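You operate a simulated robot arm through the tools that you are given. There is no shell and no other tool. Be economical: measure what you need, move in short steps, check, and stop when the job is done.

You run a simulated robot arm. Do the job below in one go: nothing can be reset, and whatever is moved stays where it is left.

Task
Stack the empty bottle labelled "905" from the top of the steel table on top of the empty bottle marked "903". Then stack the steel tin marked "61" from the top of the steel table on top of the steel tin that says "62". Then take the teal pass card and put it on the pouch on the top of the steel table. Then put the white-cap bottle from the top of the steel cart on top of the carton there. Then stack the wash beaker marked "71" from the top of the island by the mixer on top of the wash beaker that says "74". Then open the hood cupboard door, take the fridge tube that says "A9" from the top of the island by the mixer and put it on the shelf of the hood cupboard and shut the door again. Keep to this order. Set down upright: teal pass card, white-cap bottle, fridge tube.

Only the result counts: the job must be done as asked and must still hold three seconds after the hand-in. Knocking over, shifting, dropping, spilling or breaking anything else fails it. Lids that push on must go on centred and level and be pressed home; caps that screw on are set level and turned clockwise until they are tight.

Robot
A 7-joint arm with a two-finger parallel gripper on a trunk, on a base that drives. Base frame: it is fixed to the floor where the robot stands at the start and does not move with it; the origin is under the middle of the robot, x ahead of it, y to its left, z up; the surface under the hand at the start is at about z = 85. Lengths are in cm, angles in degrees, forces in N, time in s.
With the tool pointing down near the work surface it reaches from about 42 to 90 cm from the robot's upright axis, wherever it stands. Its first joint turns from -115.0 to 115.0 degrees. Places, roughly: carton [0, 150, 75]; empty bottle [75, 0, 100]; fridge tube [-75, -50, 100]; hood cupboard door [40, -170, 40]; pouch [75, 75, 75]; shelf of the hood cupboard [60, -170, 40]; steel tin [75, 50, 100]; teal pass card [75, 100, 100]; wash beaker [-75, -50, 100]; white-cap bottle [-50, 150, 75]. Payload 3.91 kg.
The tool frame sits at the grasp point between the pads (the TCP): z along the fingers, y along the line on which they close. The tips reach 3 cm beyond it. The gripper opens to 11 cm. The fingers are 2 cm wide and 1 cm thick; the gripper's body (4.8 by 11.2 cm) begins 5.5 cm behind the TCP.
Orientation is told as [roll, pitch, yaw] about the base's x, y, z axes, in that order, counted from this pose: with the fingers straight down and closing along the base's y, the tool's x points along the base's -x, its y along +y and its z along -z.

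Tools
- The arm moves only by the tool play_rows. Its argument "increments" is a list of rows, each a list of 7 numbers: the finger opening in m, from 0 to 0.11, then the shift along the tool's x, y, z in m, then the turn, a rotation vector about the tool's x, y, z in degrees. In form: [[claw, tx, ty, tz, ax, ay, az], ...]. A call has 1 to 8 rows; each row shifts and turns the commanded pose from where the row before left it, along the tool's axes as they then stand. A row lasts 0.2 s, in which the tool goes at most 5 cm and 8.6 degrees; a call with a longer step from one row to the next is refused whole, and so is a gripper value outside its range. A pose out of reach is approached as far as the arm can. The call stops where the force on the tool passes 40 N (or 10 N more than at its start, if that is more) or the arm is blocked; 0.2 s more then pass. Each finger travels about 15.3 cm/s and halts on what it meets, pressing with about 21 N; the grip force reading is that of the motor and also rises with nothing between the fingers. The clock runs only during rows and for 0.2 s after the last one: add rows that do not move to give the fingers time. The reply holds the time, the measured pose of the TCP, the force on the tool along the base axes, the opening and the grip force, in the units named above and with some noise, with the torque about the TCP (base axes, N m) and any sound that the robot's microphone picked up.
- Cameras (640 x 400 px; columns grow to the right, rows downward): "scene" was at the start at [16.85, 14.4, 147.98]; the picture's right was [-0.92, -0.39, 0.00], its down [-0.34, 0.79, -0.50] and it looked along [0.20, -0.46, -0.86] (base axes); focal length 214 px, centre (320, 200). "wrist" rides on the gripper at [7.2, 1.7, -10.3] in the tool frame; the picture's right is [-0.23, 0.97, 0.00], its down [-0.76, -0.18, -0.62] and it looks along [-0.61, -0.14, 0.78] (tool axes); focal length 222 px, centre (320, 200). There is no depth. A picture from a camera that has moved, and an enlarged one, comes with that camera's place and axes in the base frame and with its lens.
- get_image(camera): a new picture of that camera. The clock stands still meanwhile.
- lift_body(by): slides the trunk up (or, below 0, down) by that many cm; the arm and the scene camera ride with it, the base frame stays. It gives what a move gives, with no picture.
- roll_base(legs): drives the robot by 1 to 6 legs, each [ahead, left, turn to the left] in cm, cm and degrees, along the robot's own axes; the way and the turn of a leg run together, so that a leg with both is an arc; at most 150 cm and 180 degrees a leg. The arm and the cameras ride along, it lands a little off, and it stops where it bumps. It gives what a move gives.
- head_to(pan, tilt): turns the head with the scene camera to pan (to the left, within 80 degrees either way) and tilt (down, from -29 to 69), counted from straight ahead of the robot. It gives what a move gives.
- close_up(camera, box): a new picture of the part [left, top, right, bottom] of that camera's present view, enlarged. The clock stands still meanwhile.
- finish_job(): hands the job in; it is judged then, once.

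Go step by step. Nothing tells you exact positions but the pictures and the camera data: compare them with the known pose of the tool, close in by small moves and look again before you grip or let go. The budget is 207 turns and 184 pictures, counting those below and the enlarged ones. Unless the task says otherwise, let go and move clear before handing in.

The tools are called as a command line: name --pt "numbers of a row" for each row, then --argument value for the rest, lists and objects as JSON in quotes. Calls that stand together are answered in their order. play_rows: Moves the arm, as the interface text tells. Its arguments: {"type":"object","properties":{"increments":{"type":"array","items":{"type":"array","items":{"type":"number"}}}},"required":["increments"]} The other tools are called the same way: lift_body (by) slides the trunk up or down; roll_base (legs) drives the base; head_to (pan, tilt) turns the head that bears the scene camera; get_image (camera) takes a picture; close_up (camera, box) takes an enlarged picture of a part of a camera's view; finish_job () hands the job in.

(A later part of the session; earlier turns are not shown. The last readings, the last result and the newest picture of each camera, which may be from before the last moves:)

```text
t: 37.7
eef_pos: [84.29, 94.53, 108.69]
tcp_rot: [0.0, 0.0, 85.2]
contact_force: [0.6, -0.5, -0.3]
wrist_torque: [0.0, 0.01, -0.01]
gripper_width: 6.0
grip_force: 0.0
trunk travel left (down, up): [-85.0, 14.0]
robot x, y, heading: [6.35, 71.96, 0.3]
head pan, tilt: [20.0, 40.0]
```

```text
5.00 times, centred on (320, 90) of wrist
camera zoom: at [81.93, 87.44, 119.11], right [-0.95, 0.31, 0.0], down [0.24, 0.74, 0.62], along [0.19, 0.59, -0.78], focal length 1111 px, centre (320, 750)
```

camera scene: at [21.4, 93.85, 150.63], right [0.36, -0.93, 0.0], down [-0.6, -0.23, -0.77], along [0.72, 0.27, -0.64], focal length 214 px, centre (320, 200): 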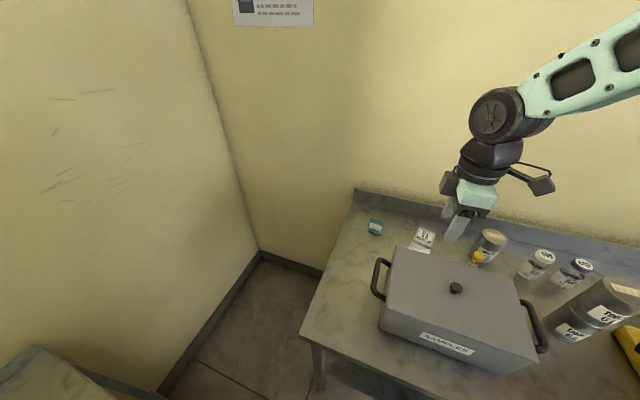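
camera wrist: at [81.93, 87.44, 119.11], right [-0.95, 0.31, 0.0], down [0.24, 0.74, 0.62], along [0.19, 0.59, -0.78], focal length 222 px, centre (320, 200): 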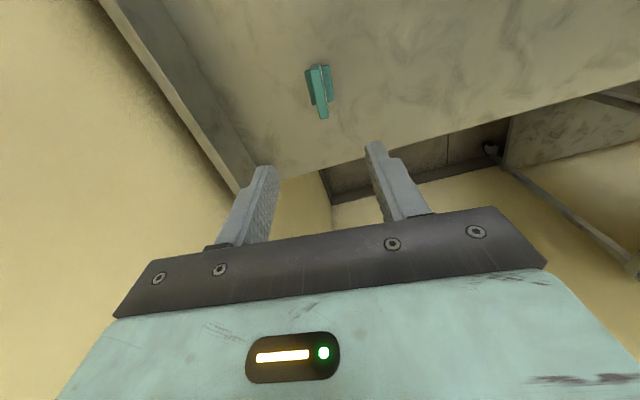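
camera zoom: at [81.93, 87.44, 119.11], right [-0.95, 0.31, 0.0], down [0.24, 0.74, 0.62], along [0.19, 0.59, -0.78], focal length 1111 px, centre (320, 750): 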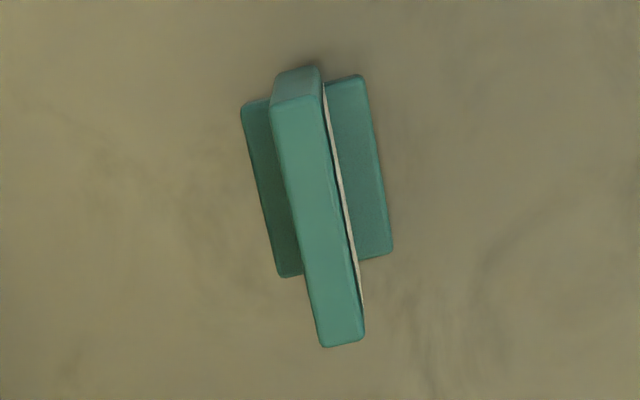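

Plate centre from the wrist is (83.95, 94.0), turned 7°. Correcting and descending most of the way.

play_rows --pt "0.06 0.005 0.003 0.03 0 0 1.9" --pt "0.06 0 0 0.045 0 0 0" --pt "0.06 0 0 0.045 0 0 0" --pt "0.06 0 0 0.02 0 0 0" --pt "0.06 0 0 0 0 0 0"

get_image --camera "wrist"

close_up --camera "scene" --box '[340, 180, 436, 260]'

```text
t: 38.9
eef_pos: [83.97, 93.85, 94.73]
tcp_rot: [0.0, 0.0, 83.3]
contact_force: [-0.1, 0.2, -0.8]
wrist_torque: [0.03, 0.0, 0.02]
gripper_width: 5.99
grip_force: 0.1
trunk travel left (down, up): [-85.0, 14.0]
robot x, y, heading: [6.26, 71.74, 0.4]
head pan, tilt: [20.0, 40.0]
```

```text
145 pictures are left
camera wrist: at [81.45, 86.83, 105.05], right [-0.94, 0.34, 0.0], down [0.27, 0.74, 0.62], along [0.21, 0.59, -0.78], focal length 222 px, centre (320, 200)
```

wrist: 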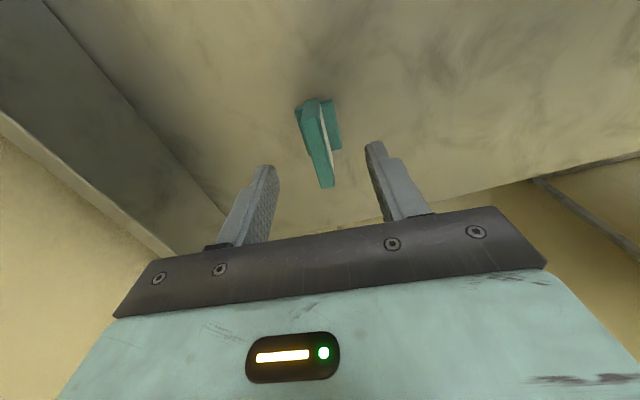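

```text
5.00 times, centred on (388, 220) of scene
camera zoom: at [28.69, 95.7, 150.63], right [0.35, -0.94, 0.0], down [-0.6, -0.22, -0.77], along [0.72, 0.26, -0.64], focal length 1072 px, centre (-20, 100)
```

zoom: 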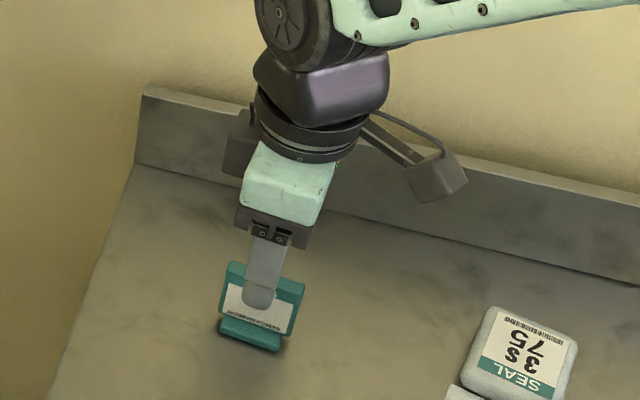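

Centred. Lowering to grip height and closing.

play_rows --pt "0.06 0 0 0.03 0 0 0" --pt "0.06 0 0 0.017 0 0 0" --pt "0.04 0 0 0 0 0 0" --pt "0.02 0 0 0 0 0 0" --pt "0.0 0 0 0 0 0 0" --pt "0.0 0 0 0 0 0 0" --pt "0.0 0 0 0 0 0 0"

get_image --camera "wrist"

```text
t: 40.5
eef_pos: [83.89, 93.82, 90.03]
tcp_rot: [0.1, 0.1, 83.3]
contact_force: [-0.8, 0.2, 0.0]
wrist_torque: [-0.04, 0.01, -0.02]
gripper_width: 1.11
grip_force: 20.7
trunk travel left (down, up): [-85.0, 14.0]
robot x, y, heading: [6.68, 72.24, 0.1]
head pan, tilt: [20.0, 40.0]
```

```text
143 pictures are left
camera wrist: at [81.42, 86.65, 100.44], right [-0.94, 0.34, 0.0], down [0.27, 0.74, 0.62], along [0.21, 0.59, -0.78], focal length 222 px, centre (320, 200)
```

wrist: 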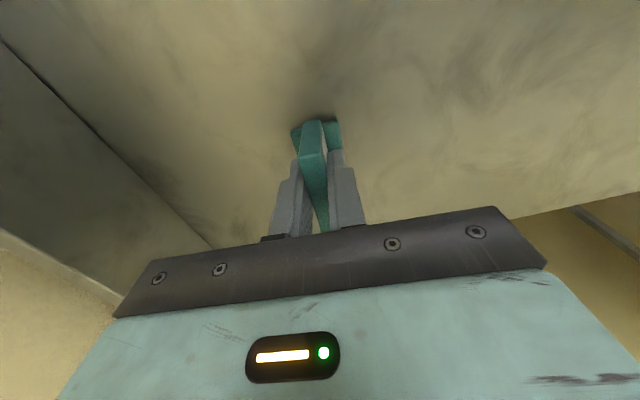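

Card held (1.1 cm thick). The pouch centre is about (86.4, 75.7). Lifting and carrying the card over it.

play_rows --pt "0.0 0 0 -0.02 0 0 0" --pt "0.0 0 0 -0.04 0 0 0" --pt "0.0 0 0 -0.04 0 0 0" --pt "0.0 0.0442 -0.0115 0 0 0 0" --pt "0.0 0.0442 -0.0115 0 0 0 0" --pt "0.0 0.0442 -0.0115 0 0 0 0" --pt "0.0 0.0442 -0.0115 0 0 0 0" --pt "0.0 0 0 0 0 0 0"

get_image --camera "wrist"

close_up --camera "scene" --box '[370, 180, 466, 260]'

```text
t: 42.3
eef_pos: [86.55, 75.53, 100.04]
tcp_rot: [0.0, 0.0, 83.3]
contact_force: [0.0, -0.4, -0.9]
wrist_torque: [-0.01, -0.01, -0.01]
gripper_width: 1.12
grip_force: 21.0
trunk travel left (down, up): [-85.0, 14.0]
robot x, y, heading: [6.79, 71.9, 0.1]
head pan, tilt: [20.0, 40.0]
```

```text
142 pictures are left
camera wrist: at [83.95, 68.61, 110.49], right [-0.94, 0.34, 0.0], down [0.27, 0.74, 0.62], along [0.21, 0.59, -0.78], focal length 222 px, centre (320, 200)
```

wrist: 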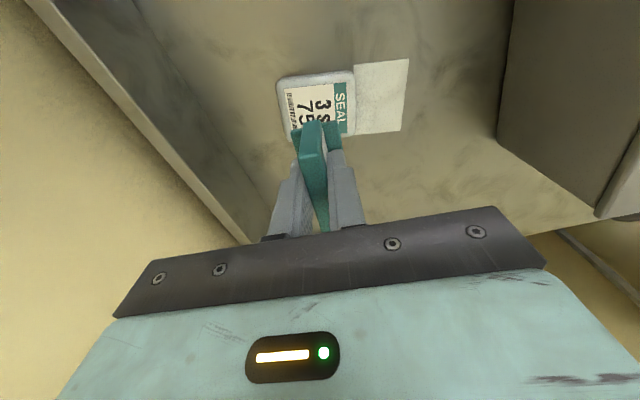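

```text
5.00 times, centred on (418, 220) of scene
camera zoom: at [28.7, 95.69, 150.63], right [0.35, -0.94, 0.0], down [-0.6, -0.22, -0.77], along [0.72, 0.26, -0.64], focal length 1072 px, centre (-170, 100)
```

zoom: 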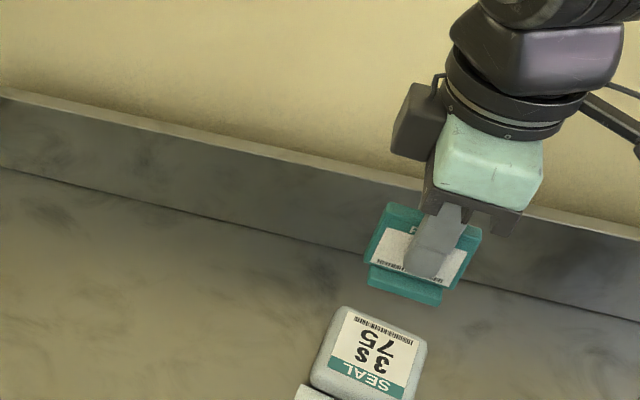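

The card is over the pouch. Lowering with a final gentle approach.

play_rows --pt "0.0 0.001 0.001 0.03 0 0 2" --pt "0.0 0 0 0.03 0 0 2" --pt "0.0 0 0 0.01 0 0 0" --pt "0.0 0 0 0.0 0 0 0"

close_up --camera "scene" --box '[390, 200, 470, 280]'

```text
t: 43.3
eef_pos: [86.35, 75.59, 93.18]
tcp_rot: [0.1, 0.0, 79.3]
contact_force: [-0.2, 0.5, -0.5]
wrist_torque: [0.0, 0.02, -0.01]
gripper_width: 1.12
grip_force: 20.9
trunk travel left (down, up): [-85.0, 14.0]
robot x, y, heading: [6.43, 71.92, 0.3]
head pan, tilt: [20.0, 40.0]
```

```text
5.00 times, centred on (430, 240) of scene
camera zoom: at [28.7, 95.69, 150.63], right [0.35, -0.94, 0.0], down [-0.6, -0.22, -0.77], along [0.72, 0.26, -0.64], focal length 1072 px, centre (-230, 0)
```

zoom: 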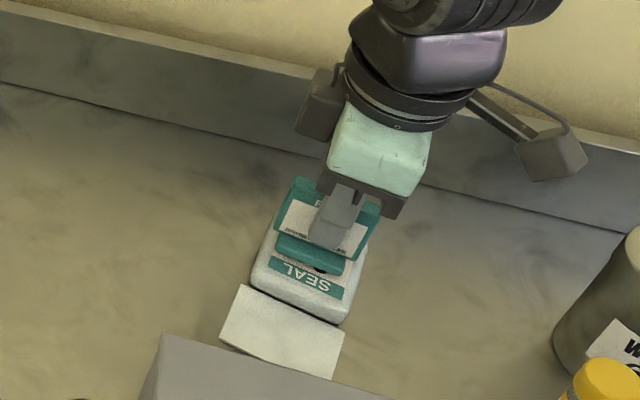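

Good placement. Lowering to contact.

play_rows --pt "0.0 0.0 0.002 0.005 0 0 0" --pt "0.0 0 0 0.003 0 0 0" --pt "0.0 0 0 0.003 0 0 0" --pt "0.0 0 0 0.002 0 0 0"

```text
t: 44.3
eef_pos: [86.18, 75.55, 92.05]
tcp_rot: [-0.1, 0.0, 79.2]
contact_force: [-3.9, -2.0, 14.8]
wrist_torque: [0.0, 0.13, 0.01]
gripper_width: 1.13
grip_force: 20.9
trunk travel left (down, up): [-85.0, 14.0]
robot x, y, heading: [6.36, 72.0, 0.2]
head pan, tilt: [20.0, 40.0]
```

Contact. Relieving slightly, opening, and rising.

play_rows --pt "0.0 0 0 -0.001 0 0 0" --pt "0.015 0 0 0 0 0 0" --pt "0.03 0 0 0 0 0 0" --pt "0.05 0 0 0 0 0 0" --pt "0.05 0 0 -0.03 0 0 0" --pt "0.05 0 0 -0.045 0 0 0" --pt "0.05 0 0 -0.045 0 0 0" --pt "0.05 0 0 -0.045 0 0 0"

close_up --camera "scene" --box '[390, 200, 470, 280]'

```text
t: 46.1
eef_pos: [86.04, 75.55, 108.26]
tcp_rot: [0.1, 0.1, 79.4]
contact_force: [0.2, 0.2, -0.8]
wrist_torque: [-0.02, 0.02, 0.03]
gripper_width: 5.03
grip_force: 0.1
trunk travel left (down, up): [-85.0, 14.0]
robot x, y, heading: [6.36, 72.23, 0.2]
head pan, tilt: [20.0, 40.0]
```

```text
5.00 times, centred on (430, 240) of scene
camera zoom: at [28.73, 95.7, 150.62], right [0.35, -0.94, 0.0], down [-0.6, -0.22, -0.77], along [0.72, 0.26, -0.64], focal length 1072 px, centre (-230, 0)
```

zoom: 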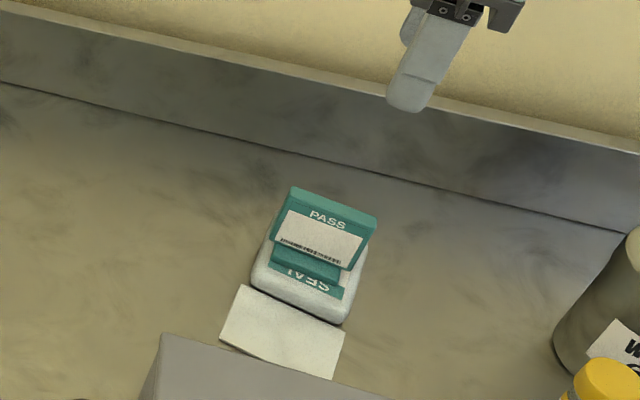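

The card stands on the pouch. Next the cart: I retract the arm and look left at it.

play_rows --pt "0.05 0 0 -0.045 0 0 0" --pt "0.05 0.008 0.043 -0.012 0 0 0" --pt "0.05 0.008 0.043 -0.012 0 0 0" --pt "0.05 0.008 0.043 0 0 0 0" --pt "0.05 0.008 0.043 0 0 0 0" --pt "0.05 0.008 0.043 0 0 0 0" --pt "0.05 0.008 0.043 0 0 0 0" --pt "0.05 0.008 0.043 0 0 0 0"

head_to --pan 80 --tilt 45

get_image --camera "scene"

```text
t: 47.9
eef_pos: [55.32, 75.65, 115.39]
tcp_rot: [0.0, 0.0, 79.2]
contact_force: [0.2, 1.3, 0.2]
wrist_torque: [0.0, 0.02, -0.01]
gripper_width: 5.02
grip_force: 0.1
trunk travel left (down, up): [-85.0, 14.0]
robot x, y, heading: [6.33, 72.3, 0.2]
head pan, tilt: [20.0, 40.0]
```

```text
t: 49.2
eef_pos: [55.23, 75.53, 115.58]
tcp_rot: [0.0, 0.0, 79.3]
contact_force: [-0.4, -0.4, 0.1]
wrist_torque: [0.02, -0.02, -0.02]
gripper_width: 4.99
grip_force: 0.1
trunk travel left (down, up): [-85.0, 14.0]
robot x, y, heading: [6.52, 72.08, -0.2]
head pan, tilt: [80.0, 45.0]
```

```text
138 pictures are left
camera scene: at [22.09, 100.77, 149.91], right [0.99, -0.17, 0.0], down [-0.12, -0.7, -0.71], along [0.12, 0.7, -0.71], focal length 214 px, centre (320, 200)
```

scene: 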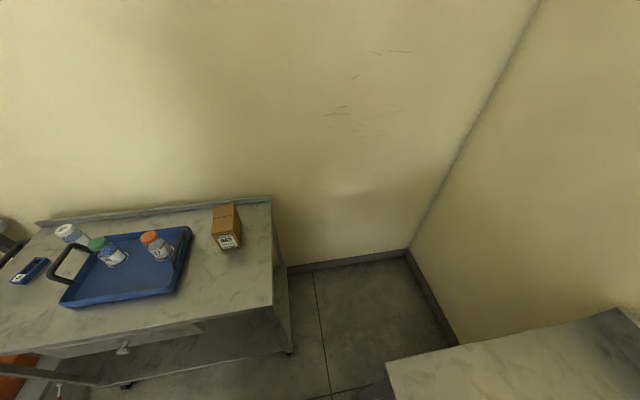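

Carton and white-cap bottle are on the cart to the left. I back off from the table and turn left to face the cart.

roll_base --legs '[[-25, 0, 0], [0, 0, 90]]'

head_to --pan 20 --tilt 45

get_image --camera "scene"

head_to --pan 80 --tilt 30

get_image --camera "scene"

```text
t: 54.7
eef_pos: [-18.99, 120.85, 115.48]
tcp_rot: [0.0, 0.1, 166.2]
contact_force: [-1.0, 0.0, -0.4]
wrist_torque: [-0.02, 0.01, 0.02]
gripper_width: 5.02
grip_force: 0.1
trunk travel left (down, up): [-85.0, 14.0]
robot x, y, heading: [-18.17, 71.9, 87.0]
head pan, tilt: [80.0, 45.0]
```

```text
t: 56.0
eef_pos: [-18.92, 120.9, 115.44]
tcp_rot: [0.0, 0.1, 166.2]
contact_force: [0.4, -0.9, 0.7]
wrist_torque: [0.0, 0.0, -0.01]
gripper_width: 5.04
grip_force: 0.2
trunk travel left (down, up): [-85.0, 14.0]
robot x, y, heading: [-18.36, 72.24, 87.1]
head pan, tilt: [20.0, 45.0]
```

```text
137 pictures are left
camera scene: at [-40.36, 95.09, 149.91], right [0.96, 0.3, 0.0], down [0.21, -0.68, -0.71], along [-0.21, 0.68, -0.71], focal length 214 px, centre (320, 200)
```

scene: 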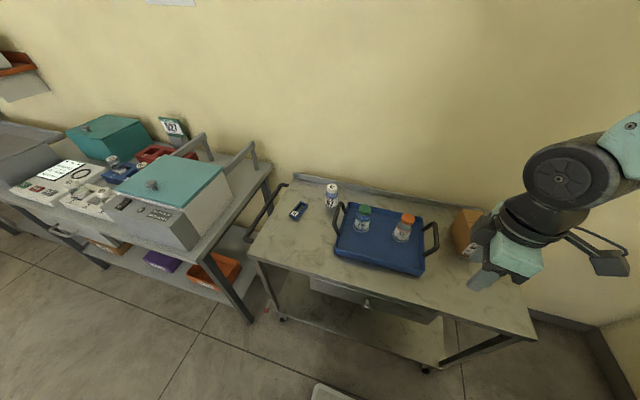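

```text
t: 57.3
eef_pos: [-18.96, 120.88, 115.42]
tcp_rot: [0.0, 0.1, 166.2]
contact_force: [0.9, -0.4, 0.1]
wrist_torque: [0.01, 0.0, 0.02]
gripper_width: 5.02
grip_force: 0.0
trunk travel left (down, up): [-85.0, 14.0]
robot x, y, heading: [-17.73, 72.01, 87.4]
head pan, tilt: [80.0, 30.0]
```

```text
136 pictures are left
camera scene: at [-46.77, 89.33, 152.17], right [0.22, 0.97, 0.0], down [0.49, -0.11, -0.87], along [-0.84, 0.19, -0.5], focal length 214 px, centre (320, 200)
```

scene: 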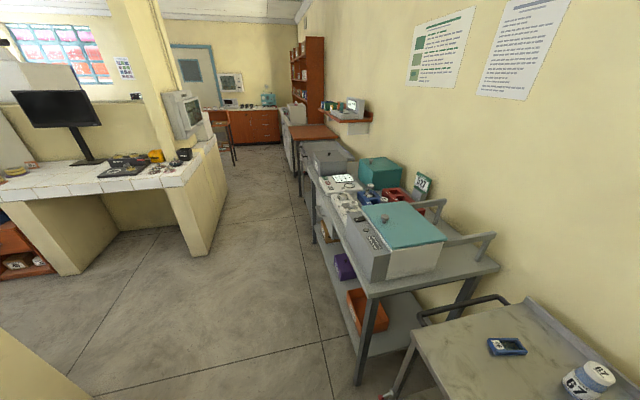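

The way is free. Moving to stand squarely before the cart.

roll_base --legs '[[0, 12, 2.8], [17, 0, 0]]'

head_to --pan 0 --tilt 45

get_image --camera "scene"

get_image --camera "wrist"

```text
t: 59.6
eef_pos: [-33.16, 138.03, 115.42]
tcp_rot: [0.0, 0.2, 169.2]
contact_force: [0.0, -0.5, 0.3]
wrist_torque: [0.02, 0.0, -0.02]
gripper_width: 4.99
grip_force: 0.0
trunk travel left (down, up): [-85.0, 14.0]
robot x, y, heading: [-29.97, 88.68, 90.2]
head pan, tilt: [80.0, 30.0]
```

```text
t: 61.1
eef_pos: [-33.15, 138.03, 115.46]
tcp_rot: [0.0, 0.1, 169.2]
contact_force: [0.5, 0.6, -0.3]
wrist_torque: [-0.01, -0.02, 0.04]
gripper_width: 5.0
grip_force: 0.1
trunk travel left (down, up): [-85.0, 14.0]
robot x, y, heading: [-29.7, 89.27, 90.1]
head pan, tilt: [0.0, 45.0]
```

```text
135 pictures are left
camera scene: at [-50.4, 111.69, 149.91], right [1.0, 0.0, 0.0], down [0.0, -0.71, -0.71], along [0.0, 0.71, -0.71], focal length 214 px, centre (320, 200)
```

scene: 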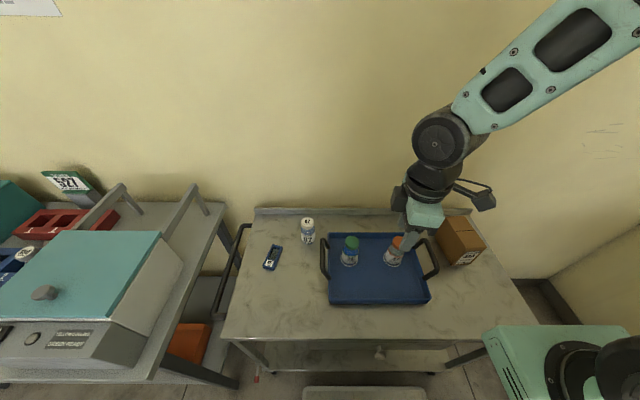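

```text
134 pictures are left
camera wrist: at [-26.38, 134.99, 125.79], right [-0.41, -0.91, 0.0], down [-0.72, 0.32, 0.62], along [-0.57, 0.25, -0.78], focal length 222 px, centre (320, 200)
```

wrist: 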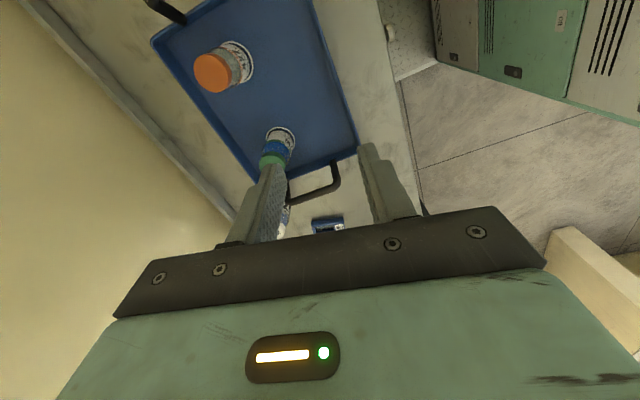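

close_up --camera "scene" --box '[230, 200, 358, 290]'

close_up --camera "scene" --box '[370, 190, 498, 280]'

```text
4.44 times, centred on (294, 245) of scene
camera zoom: at [-50.4, 111.69, 149.91], right [1.0, 0.0, 0.0], down [0.0, -0.71, -0.71], along [0.0, 0.71, -0.71], focal length 953 px, centre (436, 0)
```

zoom: 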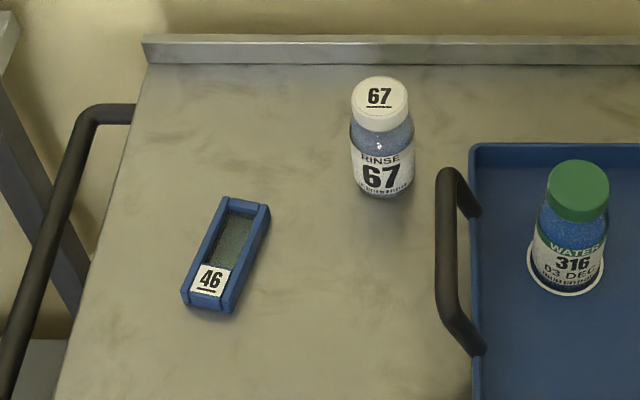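

```text
4.44 times, centred on (434, 235) of scene
camera zoom: at [-50.4, 111.69, 149.91], right [1.0, 0.0, 0.0], down [0.0, -0.71, -0.71], along [0.0, 0.71, -0.71], focal length 953 px, centre (-187, 44)
```

zoom: 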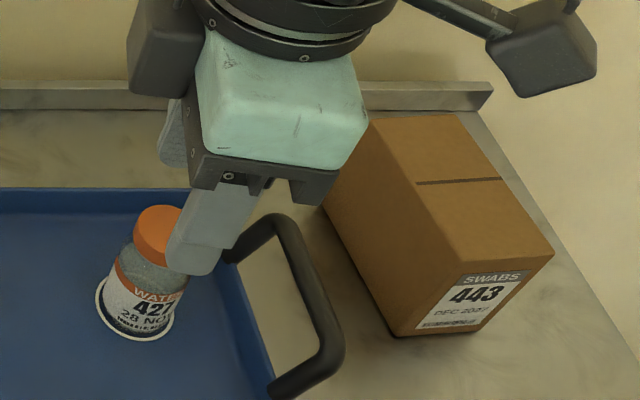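

The bottle 67 (white cap) is near (-54.8, 158), the carton to the right. Moving above the bottle.

play_rows --pt "0.1 0 0 0 0 0 -5.4" --pt "0.1 0 0 0 0 0 -5.4" --pt "0.1 -0.036 -0.0333 0 0 0 0" --pt "0.1 -0.036 -0.0333 0 0 0 0" --pt "0.1 -0.036 -0.0333 0 0 0 0" --pt "0.1 -0.036 -0.0333 0 0 0 0" --pt "0.1 -0.036 -0.0333 0 0 0 0" --pt "0.1 -0.036 -0.0333 0 0 0 0"

get_image --camera "wrist"

get_image --camera "scene"

close_up --camera "scene" --box '[400, 190, 528, 280]'

```text
t: 62.9
eef_pos: [-54.74, 157.78, 115.36]
tcp_rot: [0.1, 0.1, 180.0]
contact_force: [0.2, -0.9, 0.0]
wrist_torque: [-0.01, 0.01, 0.01]
gripper_width: 9.98
grip_force: 0.0
trunk travel left (down, up): [-85.0, 14.0]
robot x, y, heading: [-30.1, 89.65, 89.8]
head pan, tilt: [0.0, 45.0]
```

```text
131 pictures are left
camera wrist: at [-47.57, 156.14, 125.68], right [-0.23, -0.97, 0.0], down [-0.76, 0.18, 0.62], along [-0.61, 0.14, -0.78], focal length 222 px, centre (320, 200)
```

wrist: 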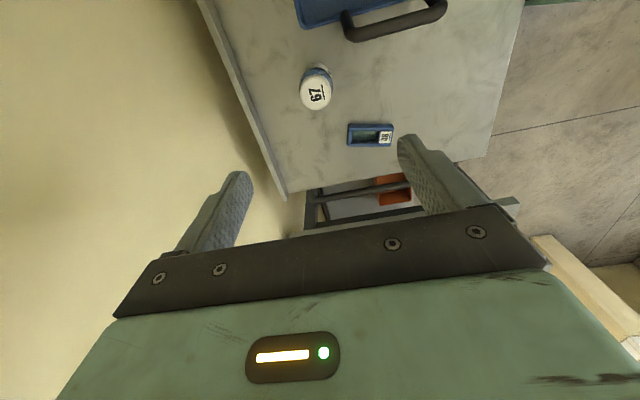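

```text
130 pictures are left
camera scene: at [-50.33, 111.65, 149.92], right [1.0, 0.0, 0.0], down [0.0, -0.71, -0.71], along [0.0, 0.71, -0.71], focal length 214 px, centre (320, 200)
```

scene: 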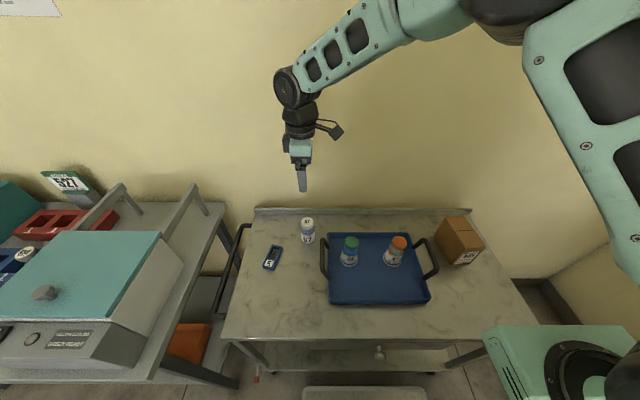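

```text
4.44 times, centred on (464, 235) of scene
camera zoom: at [-50.33, 111.65, 149.92], right [1.0, 0.0, 0.0], down [0.0, -0.71, -0.71], along [0.0, 0.71, -0.71], focal length 953 px, centre (-320, 44)
```

zoom: 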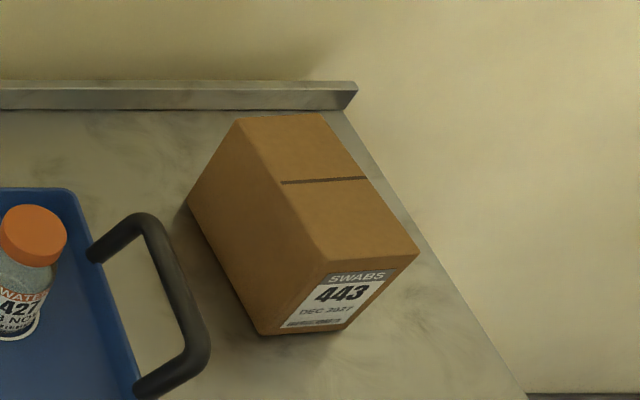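

Two views agree: bottle 67 at (-54.8, 158.4), cap top at 92.8, cart surface about 82.6. The carton's top is about z 93, centre (-2.8, 154.1). Descending to grip the bottle.

play_rows --pt "0.1 0 -0.006 0.045 0 0 0" --pt "0.1 0 0 0.045 0 0 0" --pt "0.1 0 0 0.045 0 0 0" --pt "0.1 0 0 0.045 0 0 0" --pt "0.1 0 0 0.045 0 0 0" --pt "0.1 0 0 0.035 0 0 0"

get_image --camera "wrist"

close_up --camera "scene" --box '[250, 160, 370, 260]'

```text
t: 64.3
eef_pos: [-54.72, 158.64, 89.48]
tcp_rot: [0.1, 0.0, -179.9]
contact_force: [0.5, 0.0, 0.1]
wrist_torque: [0.02, 0.02, 0.01]
gripper_width: 9.98
grip_force: 0.1
trunk travel left (down, up): [-85.0, 14.0]
robot x, y, heading: [-29.87, 89.28, 90.1]
head pan, tilt: [0.0, 45.0]
```

```text
128 pictures are left
camera wrist: at [-47.5, 156.9, 99.82], right [-0.23, -0.97, 0.0], down [-0.76, 0.18, 0.62], along [-0.61, 0.14, -0.78], focal length 222 px, centre (320, 200)
```

wrist: 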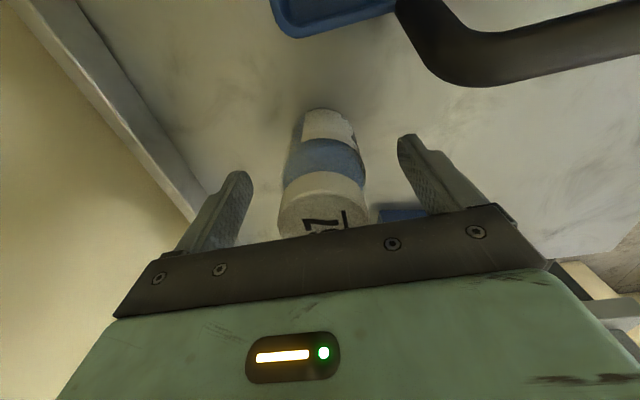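

```text
4.00 times, centred on (310, 210) of scene
camera zoom: at [-50.38, 111.66, 149.92], right [1.0, 0.0, 0.0], down [0.0, -0.71, -0.71], along [0.0, 0.71, -0.71], focal length 858 px, centre (360, 160)
```

zoom: 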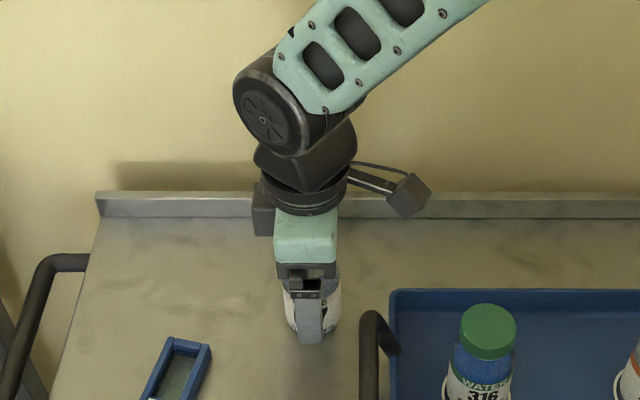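

Straddling the bottle well. Closing, then lifting to a carrying height.

play_rows --pt "0.07 0 0 0.004 0 0 0" --pt "0.04 0 0 0 0 0 0" --pt "0.0 0 0 0 0 0 0" --pt "0.0 0 0 0 0 0 0" --pt "0.0 0 0 0 0 0 0"

play_rows --pt "0.0 0 0 -0.015 0 0 0" --pt "0.0 0 0 -0.04 0 0 0" --pt "0.0 0 0 -0.045 0 0 0" --pt "0.0 0 0 -0.045 0 0 0" --pt "0.0 0 0 -0.045 0 0 0"

get_image --camera "wrist"

```text
t: 65.5
eef_pos: [-54.64, 158.49, 89.11]
tcp_rot: [0.2, 0.2, -180.1]
contact_force: [0.1, 0.0, 0.4]
wrist_torque: [0.0, 0.02, 0.01]
gripper_width: 5.13
grip_force: 21.4
trunk travel left (down, up): [-85.0, 14.0]
robot x, y, heading: [-29.85, 89.16, 90.1]
head pan, tilt: [0.0, 45.0]
```

```text
t: 66.7
eef_pos: [-54.76, 158.46, 107.94]
tcp_rot: [0.0, 0.1, -179.9]
contact_force: [0.1, -0.8, -1.8]
wrist_torque: [-0.05, -0.03, -0.01]
gripper_width: 5.13
grip_force: 21.6
trunk travel left (down, up): [-85.0, 14.0]
robot x, y, heading: [-29.93, 89.14, 90.0]
head pan, tilt: [0.0, 45.0]
```

```text
126 pictures are left
camera wrist: at [-47.49, 156.78, 118.3], right [-0.23, -0.97, 0.0], down [-0.76, 0.18, 0.62], along [-0.61, 0.14, -0.78], focal length 222 px, centre (320, 200)
```

wrist: 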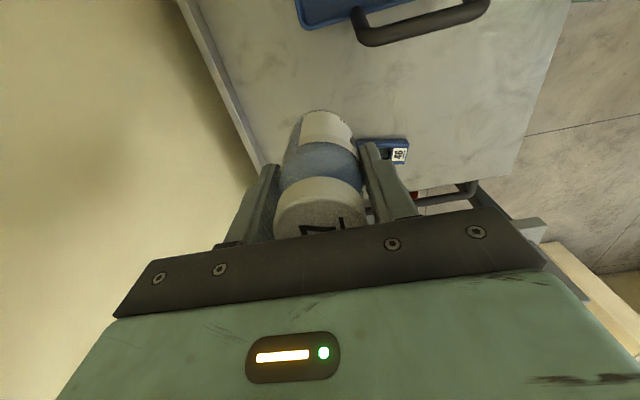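

Held. Carrying it right to above the carton.

play_rows --pt "0.0 0.043 0.0036 -0.01 0 0 0" --pt "0.0 0.043 0.0036 0 0 0 0" --pt "0.0 0.043 0.0036 0 0 0 0" --pt "0.0 0.043 0.0036 0 0 0 0" --pt "0.0 0.043 0.0036 0 0 0 0" --pt "0.0 0.043 0.0036 0 0 0 0"

play_rows --pt "0.0 0.043 0.0036 0 0 0 0" --pt "0.0 0.043 0.0036 0 0 0 0" --pt "0.0 0.043 0.0036 0 0 0 0" --pt "0.0 0.043 0.0036 0 0 0 0" --pt "0.0 0.043 0.0036 0 0 0 0" --pt "0.0 0.047 0.004 0.02 0 0 0" --pt "0.0 0 0 0 0 0 0"

close_up --camera "scene" --box '[400, 180, 528, 280]'

get_image --camera "wrist"

```text
t: 68.1
eef_pos: [-29.01, 156.62, 109.01]
tcp_rot: [-0.1, -0.1, -179.9]
contact_force: [0.3, 0.1, -0.8]
wrist_torque: [0.03, -0.04, 0.01]
gripper_width: 5.14
grip_force: 21.0
trunk travel left (down, up): [-85.0, 14.0]
robot x, y, heading: [-30.02, 89.46, 90.2]
head pan, tilt: [0.0, 45.0]
```

```text
refused: row 6 steps farther than a row can; nothing moved
```

```text
4.00 times, centred on (464, 230) of scene
camera zoom: at [-50.46, 111.69, 149.89], right [1.0, 0.0, 0.0], down [0.0, -0.71, -0.71], along [0.0, 0.71, -0.71], focal length 858 px, centre (-256, 80)
```

zoom: 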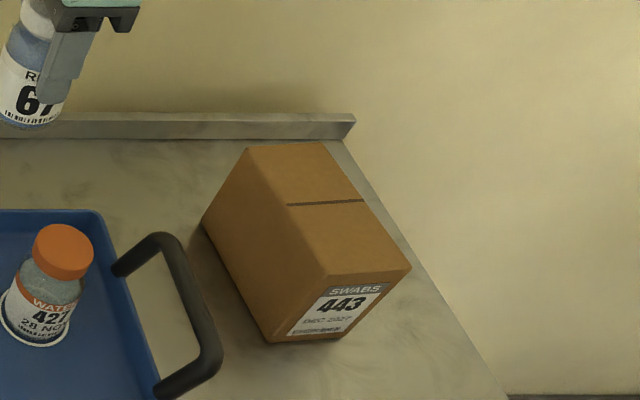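

```text
124 pictures are left
camera wrist: at [-21.88, 154.92, 119.4], right [-0.22, -0.97, 0.0], down [-0.76, 0.18, 0.62], along [-0.61, 0.14, -0.78], focal length 222 px, centre (320, 200)
```

wrist: 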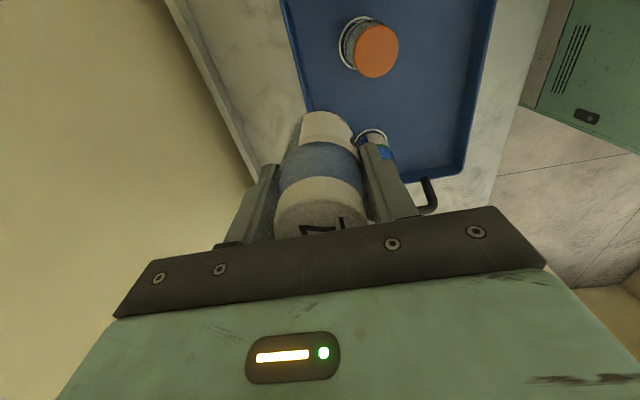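

Halfway; the second call was refused for one long row. Continuing in shorter rows.

play_rows --pt "0.0 0.0436 0.0042 0 0 0 0" --pt "0.0 0.0436 0.0042 0 0 0 0" --pt "0.0 0.0436 0.0042 0 0 0 0" --pt "0.0 0.0436 0.0042 0 0 0 0" --pt "0.0 0.0436 0.0042 0 0 0 0" --pt "0.0 0.0436 0.0042 0 0 0 0" --pt "0.0 0 0 0.04 0 0 0" --pt "0.0 0 0 0 0 0 0"

close_up --camera "scene" --box '[400, 180, 528, 280]'

get_image --camera "wrist"

```text
t: 69.9
eef_pos: [-2.54, 153.91, 104.98]
tcp_rot: [0.2, 0.0, -180.1]
contact_force: [0.6, 0.6, -2.2]
wrist_torque: [-0.01, 0.02, 0.02]
gripper_width: 5.14
grip_force: 21.0
trunk travel left (down, up): [-85.0, 14.0]
robot x, y, heading: [-29.9, 89.54, 90.0]
head pan, tilt: [0.0, 45.0]
```

```text
4.00 times, centred on (464, 230) of scene
camera zoom: at [-50.37, 111.69, 149.91], right [1.0, 0.0, 0.0], down [0.0, -0.71, -0.71], along [0.0, 0.71, -0.71], focal length 858 px, centre (-256, 80)
```

zoom: 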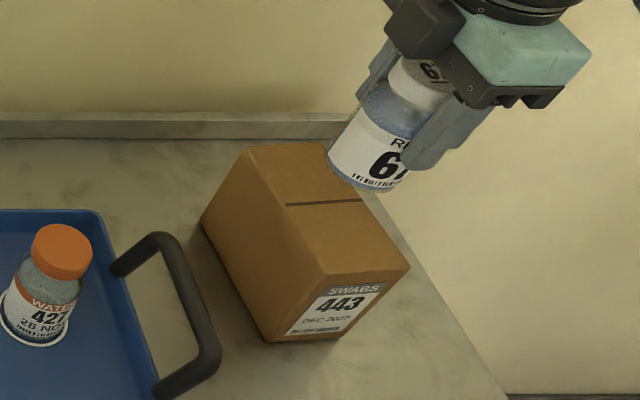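

```text
122 pictures are left
camera wrist: at [4.6, 152.26, 115.4], right [-0.23, -0.97, 0.0], down [-0.76, 0.18, 0.62], along [-0.61, 0.14, -0.78], focal length 222 px, centre (320, 200)
```

wrist: 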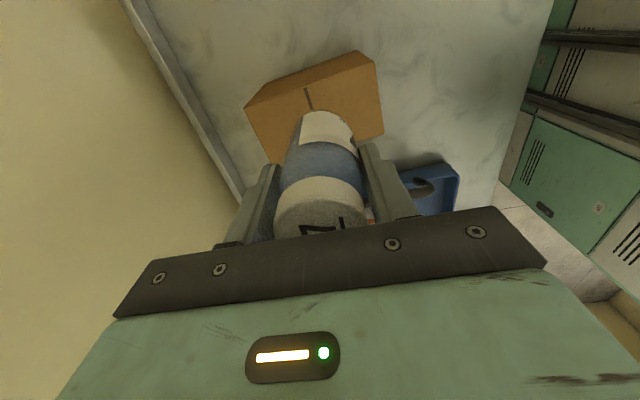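

Carton edges confirmed (x from about -6 to 0.4). Shifting 4 mm left and lowering.

play_rows --pt "0.0 -0.004 0 0.03 0 0 0" --pt "0.0 0 0 0.014 0 0 0" --pt "0.0 0 0 0 0 0 0"

close_up --camera "scene" --box '[420, 190, 516, 270]'

```text
t: 70.7
eef_pos: [-3.13, 153.97, 100.71]
tcp_rot: [0.0, 0.0, -180.1]
contact_force: [0.3, 0.1, -2.3]
wrist_torque: [0.01, -0.01, -0.01]
gripper_width: 5.13
grip_force: 21.6
trunk travel left (down, up): [-85.0, 14.0]
robot x, y, heading: [-29.97, 89.21, 90.2]
head pan, tilt: [0.0, 45.0]
```

```text
5.00 times, centred on (468, 230) of scene
camera zoom: at [-50.38, 111.7, 149.91], right [1.0, 0.0, 0.0], down [0.0, -0.71, -0.71], along [0.0, 0.71, -0.71], focal length 1072 px, centre (-420, 50)
```

zoom: 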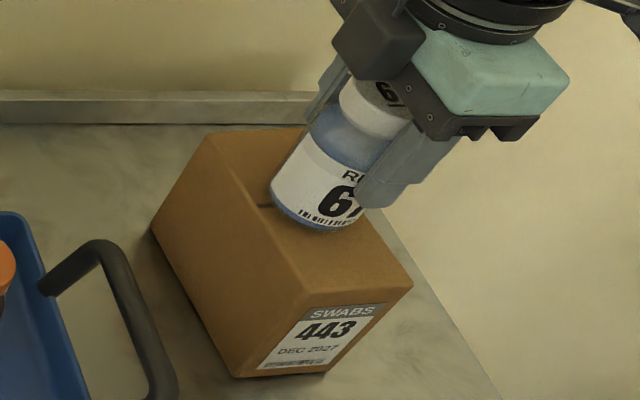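

Well placed. Lowering to contact.

play_rows --pt "0.0 0.0 0 0.006 0 0 0" --pt "0.0 0 0 0.003 0 0 0" --pt "0.0 0 0 0.003 0 0 0" --pt "0.0 0 0 0.0015 0 0 0"

```text
t: 71.7
eef_pos: [-3.21, 153.99, 99.29]
tcp_rot: [-0.1, 0.1, 180.0]
contact_force: [3.6, 3.9, 22.4]
wrist_torque: [-0.22, -0.06, 0.06]
gripper_width: 5.14
grip_force: 20.7
trunk travel left (down, up): [-85.0, 14.0]
robot x, y, heading: [-29.95, 89.52, 90.1]
head pan, tilt: [0.0, 45.0]
```

Contact. Relieving, opening and rising.

play_rows --pt "0.0 0 0 -0.0015 0 0 0" --pt "0.055 0 0 0 0 0 0" --pt "0.075 0 0 0 0 0 0" --pt "0.09 0 0 0 0 0 0" --pt "0.09 0 0 -0.03 0 0 0" --pt "0.09 0 0 -0.045 0 0 0" --pt "0.09 0 0 -0.045 0 0 0" --pt "0.09 0 0 -0.045 0 0 0"

close_up --camera "scene" --box '[420, 190, 516, 270]'

```text
t: 73.5
eef_pos: [-2.95, 153.76, 116.1]
tcp_rot: [0.1, 0.0, -180.0]
contact_force: [0.2, 0.5, -0.5]
wrist_torque: [-0.04, 0.04, -0.02]
gripper_width: 8.99
grip_force: 0.1
trunk travel left (down, up): [-85.0, 14.0]
robot x, y, heading: [-29.9, 89.41, 90.4]
head pan, tilt: [0.0, 45.0]
```

```text
5.00 times, centred on (468, 230) of scene
camera zoom: at [-50.37, 111.73, 149.9], right [1.0, 0.0, 0.0], down [0.0, -0.71, -0.71], along [0.0, 0.71, -0.71], focal length 1072 px, centre (-420, 50)
```

zoom: 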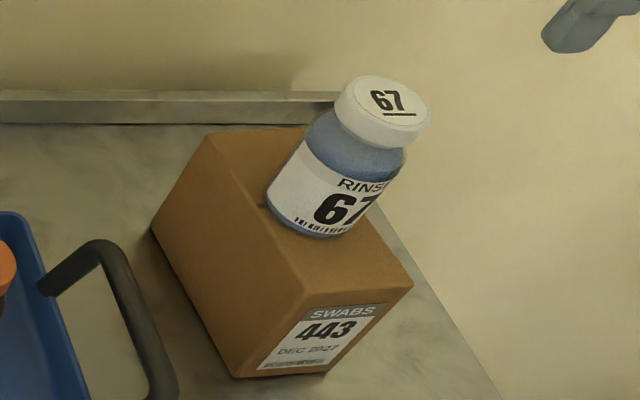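

Bottle 67 stands on the carton. Now to the island: retract the arm, back off and turn to find it.

play_rows --pt "0.05 -0.0386 0.0214 -0.01 0 0 0" --pt "0.05 -0.0386 0.0214 0 0 0 0" --pt "0.05 -0.0386 0.0214 0 0 0 0" --pt "0.05 -0.0386 0.0214 0 0 0 0" --pt "0.05 -0.0386 0.0214 0 0 0 0" --pt "0.05 -0.0386 0.0214 0 0 0 0" --pt "0.05 -0.0386 0.0214 0 0 0 0"

roll_base --legs '[[-30, 0, 0], [0, 0, 90]]'

head_to --pan 60 --tilt 30

get_image --camera "scene"

head_to --pan 10 --tilt 30

get_image --camera "scene"

```text
t: 75.1
eef_pos: [-30.23, 139.0, 116.9]
tcp_rot: [0.2, 0.0, 180.0]
contact_force: [0.3, 0.8, -0.2]
wrist_torque: [-0.04, 0.02, 0.01]
gripper_width: 5.0
grip_force: 0.0
trunk travel left (down, up): [-85.0, 14.0]
robot x, y, heading: [-29.86, 89.05, 89.9]
head pan, tilt: [0.0, 45.0]
```

```text
t: 81.0
eef_pos: [-79.51, 58.29, 116.83]
tcp_rot: [0.0, 0.0, -90.0]
contact_force: [-0.3, -0.4, -0.4]
wrist_torque: [0.01, 0.01, 0.0]
gripper_width: 5.0
grip_force: 0.0
trunk travel left (down, up): [-85.0, 14.0]
robot x, y, heading: [-29.69, 58.93, -179.9]
head pan, tilt: [0.0, 45.0]
```

```text
t: 82.3
eef_pos: [-79.5, 58.37, 116.75]
tcp_rot: [0.0, -0.1, -90.0]
contact_force: [0.3, 0.2, 0.2]
wrist_torque: [0.02, 0.02, -0.01]
gripper_width: 5.01
grip_force: 0.0
trunk travel left (down, up): [-85.0, 14.0]
robot x, y, heading: [-29.72, 58.5, -179.8]
head pan, tilt: [60.0, 30.0]
```

```text
119 pictures are left
camera scene: at [-48.49, 30.41, 152.17], right [-0.87, 0.5, 0.0], down [0.25, 0.43, -0.87], along [-0.43, -0.75, -0.5], focal length 214 px, centre (320, 200)
```

scene: 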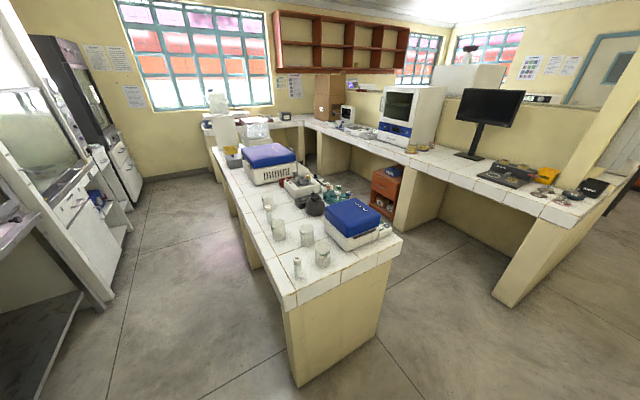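

```text
t: 83.5
eef_pos: [-79.51, 58.27, 116.78]
tcp_rot: [0.0, -0.1, -90.0]
contact_force: [0.4, 0.1, 0.5]
wrist_torque: [0.02, 0.0, 0.0]
gripper_width: 5.01
grip_force: 0.1
trunk travel left (down, up): [-85.0, 14.0]
robot x, y, heading: [-29.97, 58.86, -180.0]
head pan, tilt: [10.0, 30.0]
```

```text
118 pictures are left
camera scene: at [-52.88, 36.66, 152.17], right [-0.18, 0.98, 0.0], down [0.49, 0.09, -0.87], along [-0.85, -0.15, -0.5], focal length 214 px, centre (320, 200)
```

scene: 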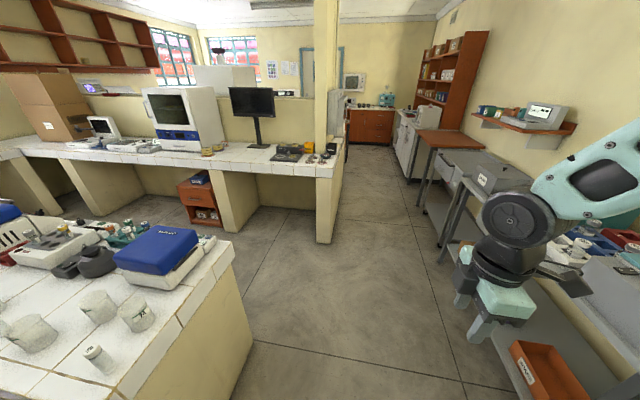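

The island lies to the left with beakers and a tube along its near side. I tuck the arm up and drive left alongside it.

play_rows --pt "0.05 0 0.02 -0.04 0 0 0" --pt "0.05 0 0.02 -0.04 0 0 0" --pt "0.05 0 0.02 -0.02 0 0 0"

roll_base --legs '[[-8, 0, 0], [0, 92, 0]]'

head_to --pan 0 --tilt 50

get_image --camera "scene"

```text
t: 84.3
eef_pos: [-73.72, 58.26, 126.76]
tcp_rot: [0.1, 0.1, -90.0]
contact_force: [-0.7, -0.2, -0.3]
wrist_torque: [-0.02, -0.03, 0.0]
gripper_width: 5.0
grip_force: 0.1
trunk travel left (down, up): [-85.0, 14.0]
robot x, y, heading: [-29.93, 58.77, -179.8]
head pan, tilt: [10.0, 30.0]
```

```text
t: 89.8
eef_pos: [-65.89, -33.9, 126.75]
tcp_rot: [0.0, 0.0, -90.3]
contact_force: [-0.4, -0.4, -0.4]
wrist_torque: [0.0, 0.0, 0.0]
gripper_width: 5.02
grip_force: 0.1
trunk travel left (down, up): [-85.0, 14.0]
robot x, y, heading: [-22.38, -33.94, 179.7]
head pan, tilt: [10.0, 30.0]
```

```text
t: 90.7
eef_pos: [-65.73, -34.09, 126.87]
tcp_rot: [0.2, 0.1, -90.4]
contact_force: [-0.2, -0.7, -0.6]
wrist_torque: [0.01, 0.04, -0.03]
gripper_width: 5.02
grip_force: 0.2
trunk travel left (down, up): [-85.0, 14.0]
robot x, y, heading: [-21.81, -33.78, 179.5]
head pan, tilt: [0.0, 50.0]
```

```text
117 pictures are left
camera scene: at [-43.87, -54.13, 149.22], right [0.0, 1.0, 0.0], down [0.77, 0.0, -0.64], along [-0.64, 0.0, -0.77], focal length 214 px, centre (320, 200)
```

scene: 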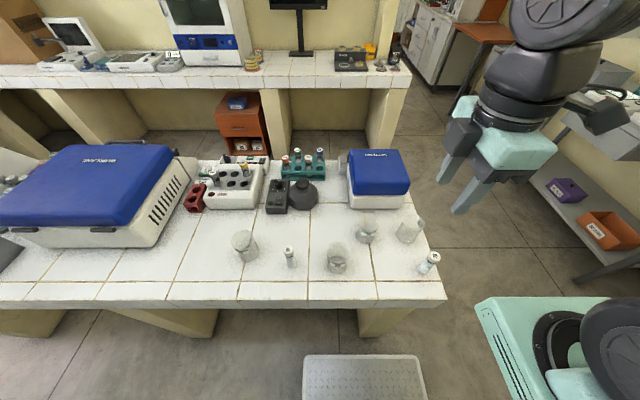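

close_up --camera "scene" --box '[310, 200, 450, 290]'

close_up --camera "scene" --box '[210, 210, 350, 290]'

```text
4.44 times, centred on (380, 245) of scene
camera zoom: at [-43.87, -54.13, 149.22], right [0.0, 1.0, 0.0], down [0.77, 0.0, -0.64], along [-0.64, 0.0, -0.77], focal length 953 px, centre (53, 0)
```

zoom: 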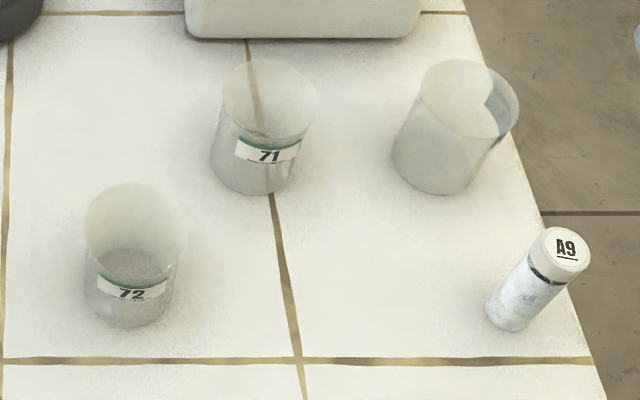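

```text
4.57 times, centred on (280, 250) of scene
camera zoom: at [-43.87, -54.13, 149.22], right [0.0, 1.0, 0.0], down [0.77, 0.0, -0.64], along [-0.64, 0.0, -0.77], focal length 980 px, centre (503, -29)
```

zoom: 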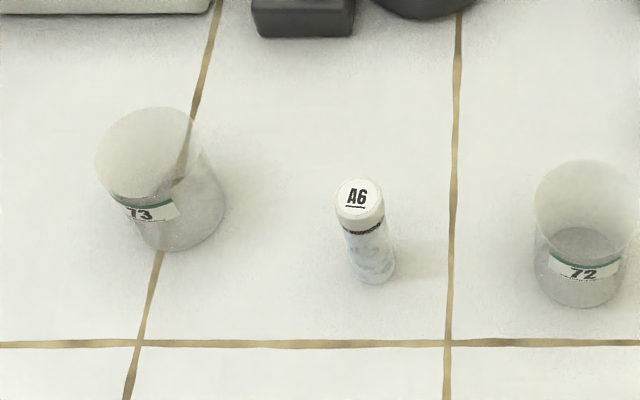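

71 is near (-82, -38.4), the unlabelled-facing beaker (taken as 74) near (-82, -24.3), tube A9 near (-69, -23). I move above 71 for a second view, and try to verify 74's label.

play_rows --pt "0.1 -0.0088 -0.0324 0.0296 0 0 0" --pt "0.1 -0.0088 -0.0324 0.0296 0 0 0" --pt "0.1 -0.0088 -0.0324 0.0296 0 0 0" --pt "0.1 -0.0088 -0.0324 0.0296 0 0 0" --pt "0.1 -0.0088 -0.0324 0.0296 0 0 0" --pt "0.1 0 0 0 0 0 0"

get_image --camera "wrist"

close_up --camera "scene" --box '[385, 205, 435, 255]'

```text
t: 92.0
eef_pos: [-81.91, -38.29, 111.89]
tcp_rot: [0.1, 0.1, -90.3]
contact_force: [0.0, 0.1, 0.2]
wrist_torque: [-0.01, 0.0, -0.04]
gripper_width: 10.01
grip_force: 0.1
trunk travel left (down, up): [-85.0, 14.0]
robot x, y, heading: [-21.82, -34.04, 179.5]
head pan, tilt: [0.0, 50.0]
```

```text
114 pictures are left
camera wrist: at [-80.2, -31.07, 122.16], right [0.97, -0.23, 0.0], down [-0.18, -0.76, 0.62], along [-0.14, -0.61, -0.78], focal length 222 px, centre (320, 200)
```

wrist: 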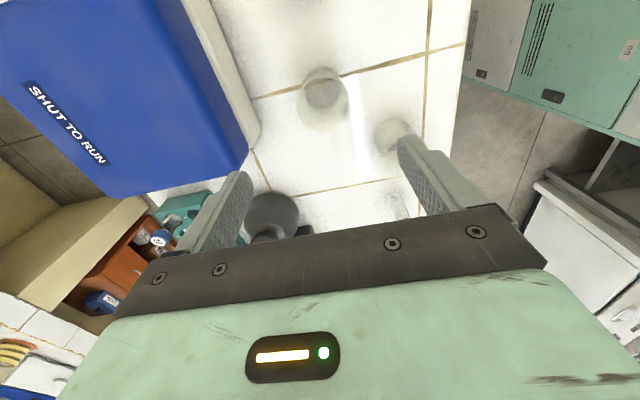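

```text
8.00 times, centred on (410, 230) of scene
camera zoom: at [-43.88, -54.13, 149.21], right [0.0, 1.0, 0.0], down [0.77, 0.0, -0.64], along [-0.64, 0.0, -0.77], focal length 1716 px, centre (-400, -40)
```

zoom: 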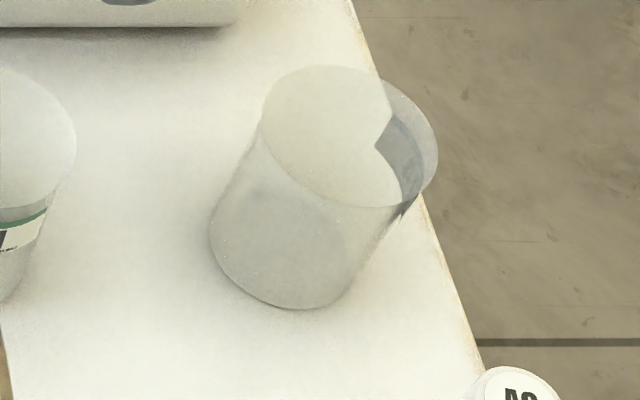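

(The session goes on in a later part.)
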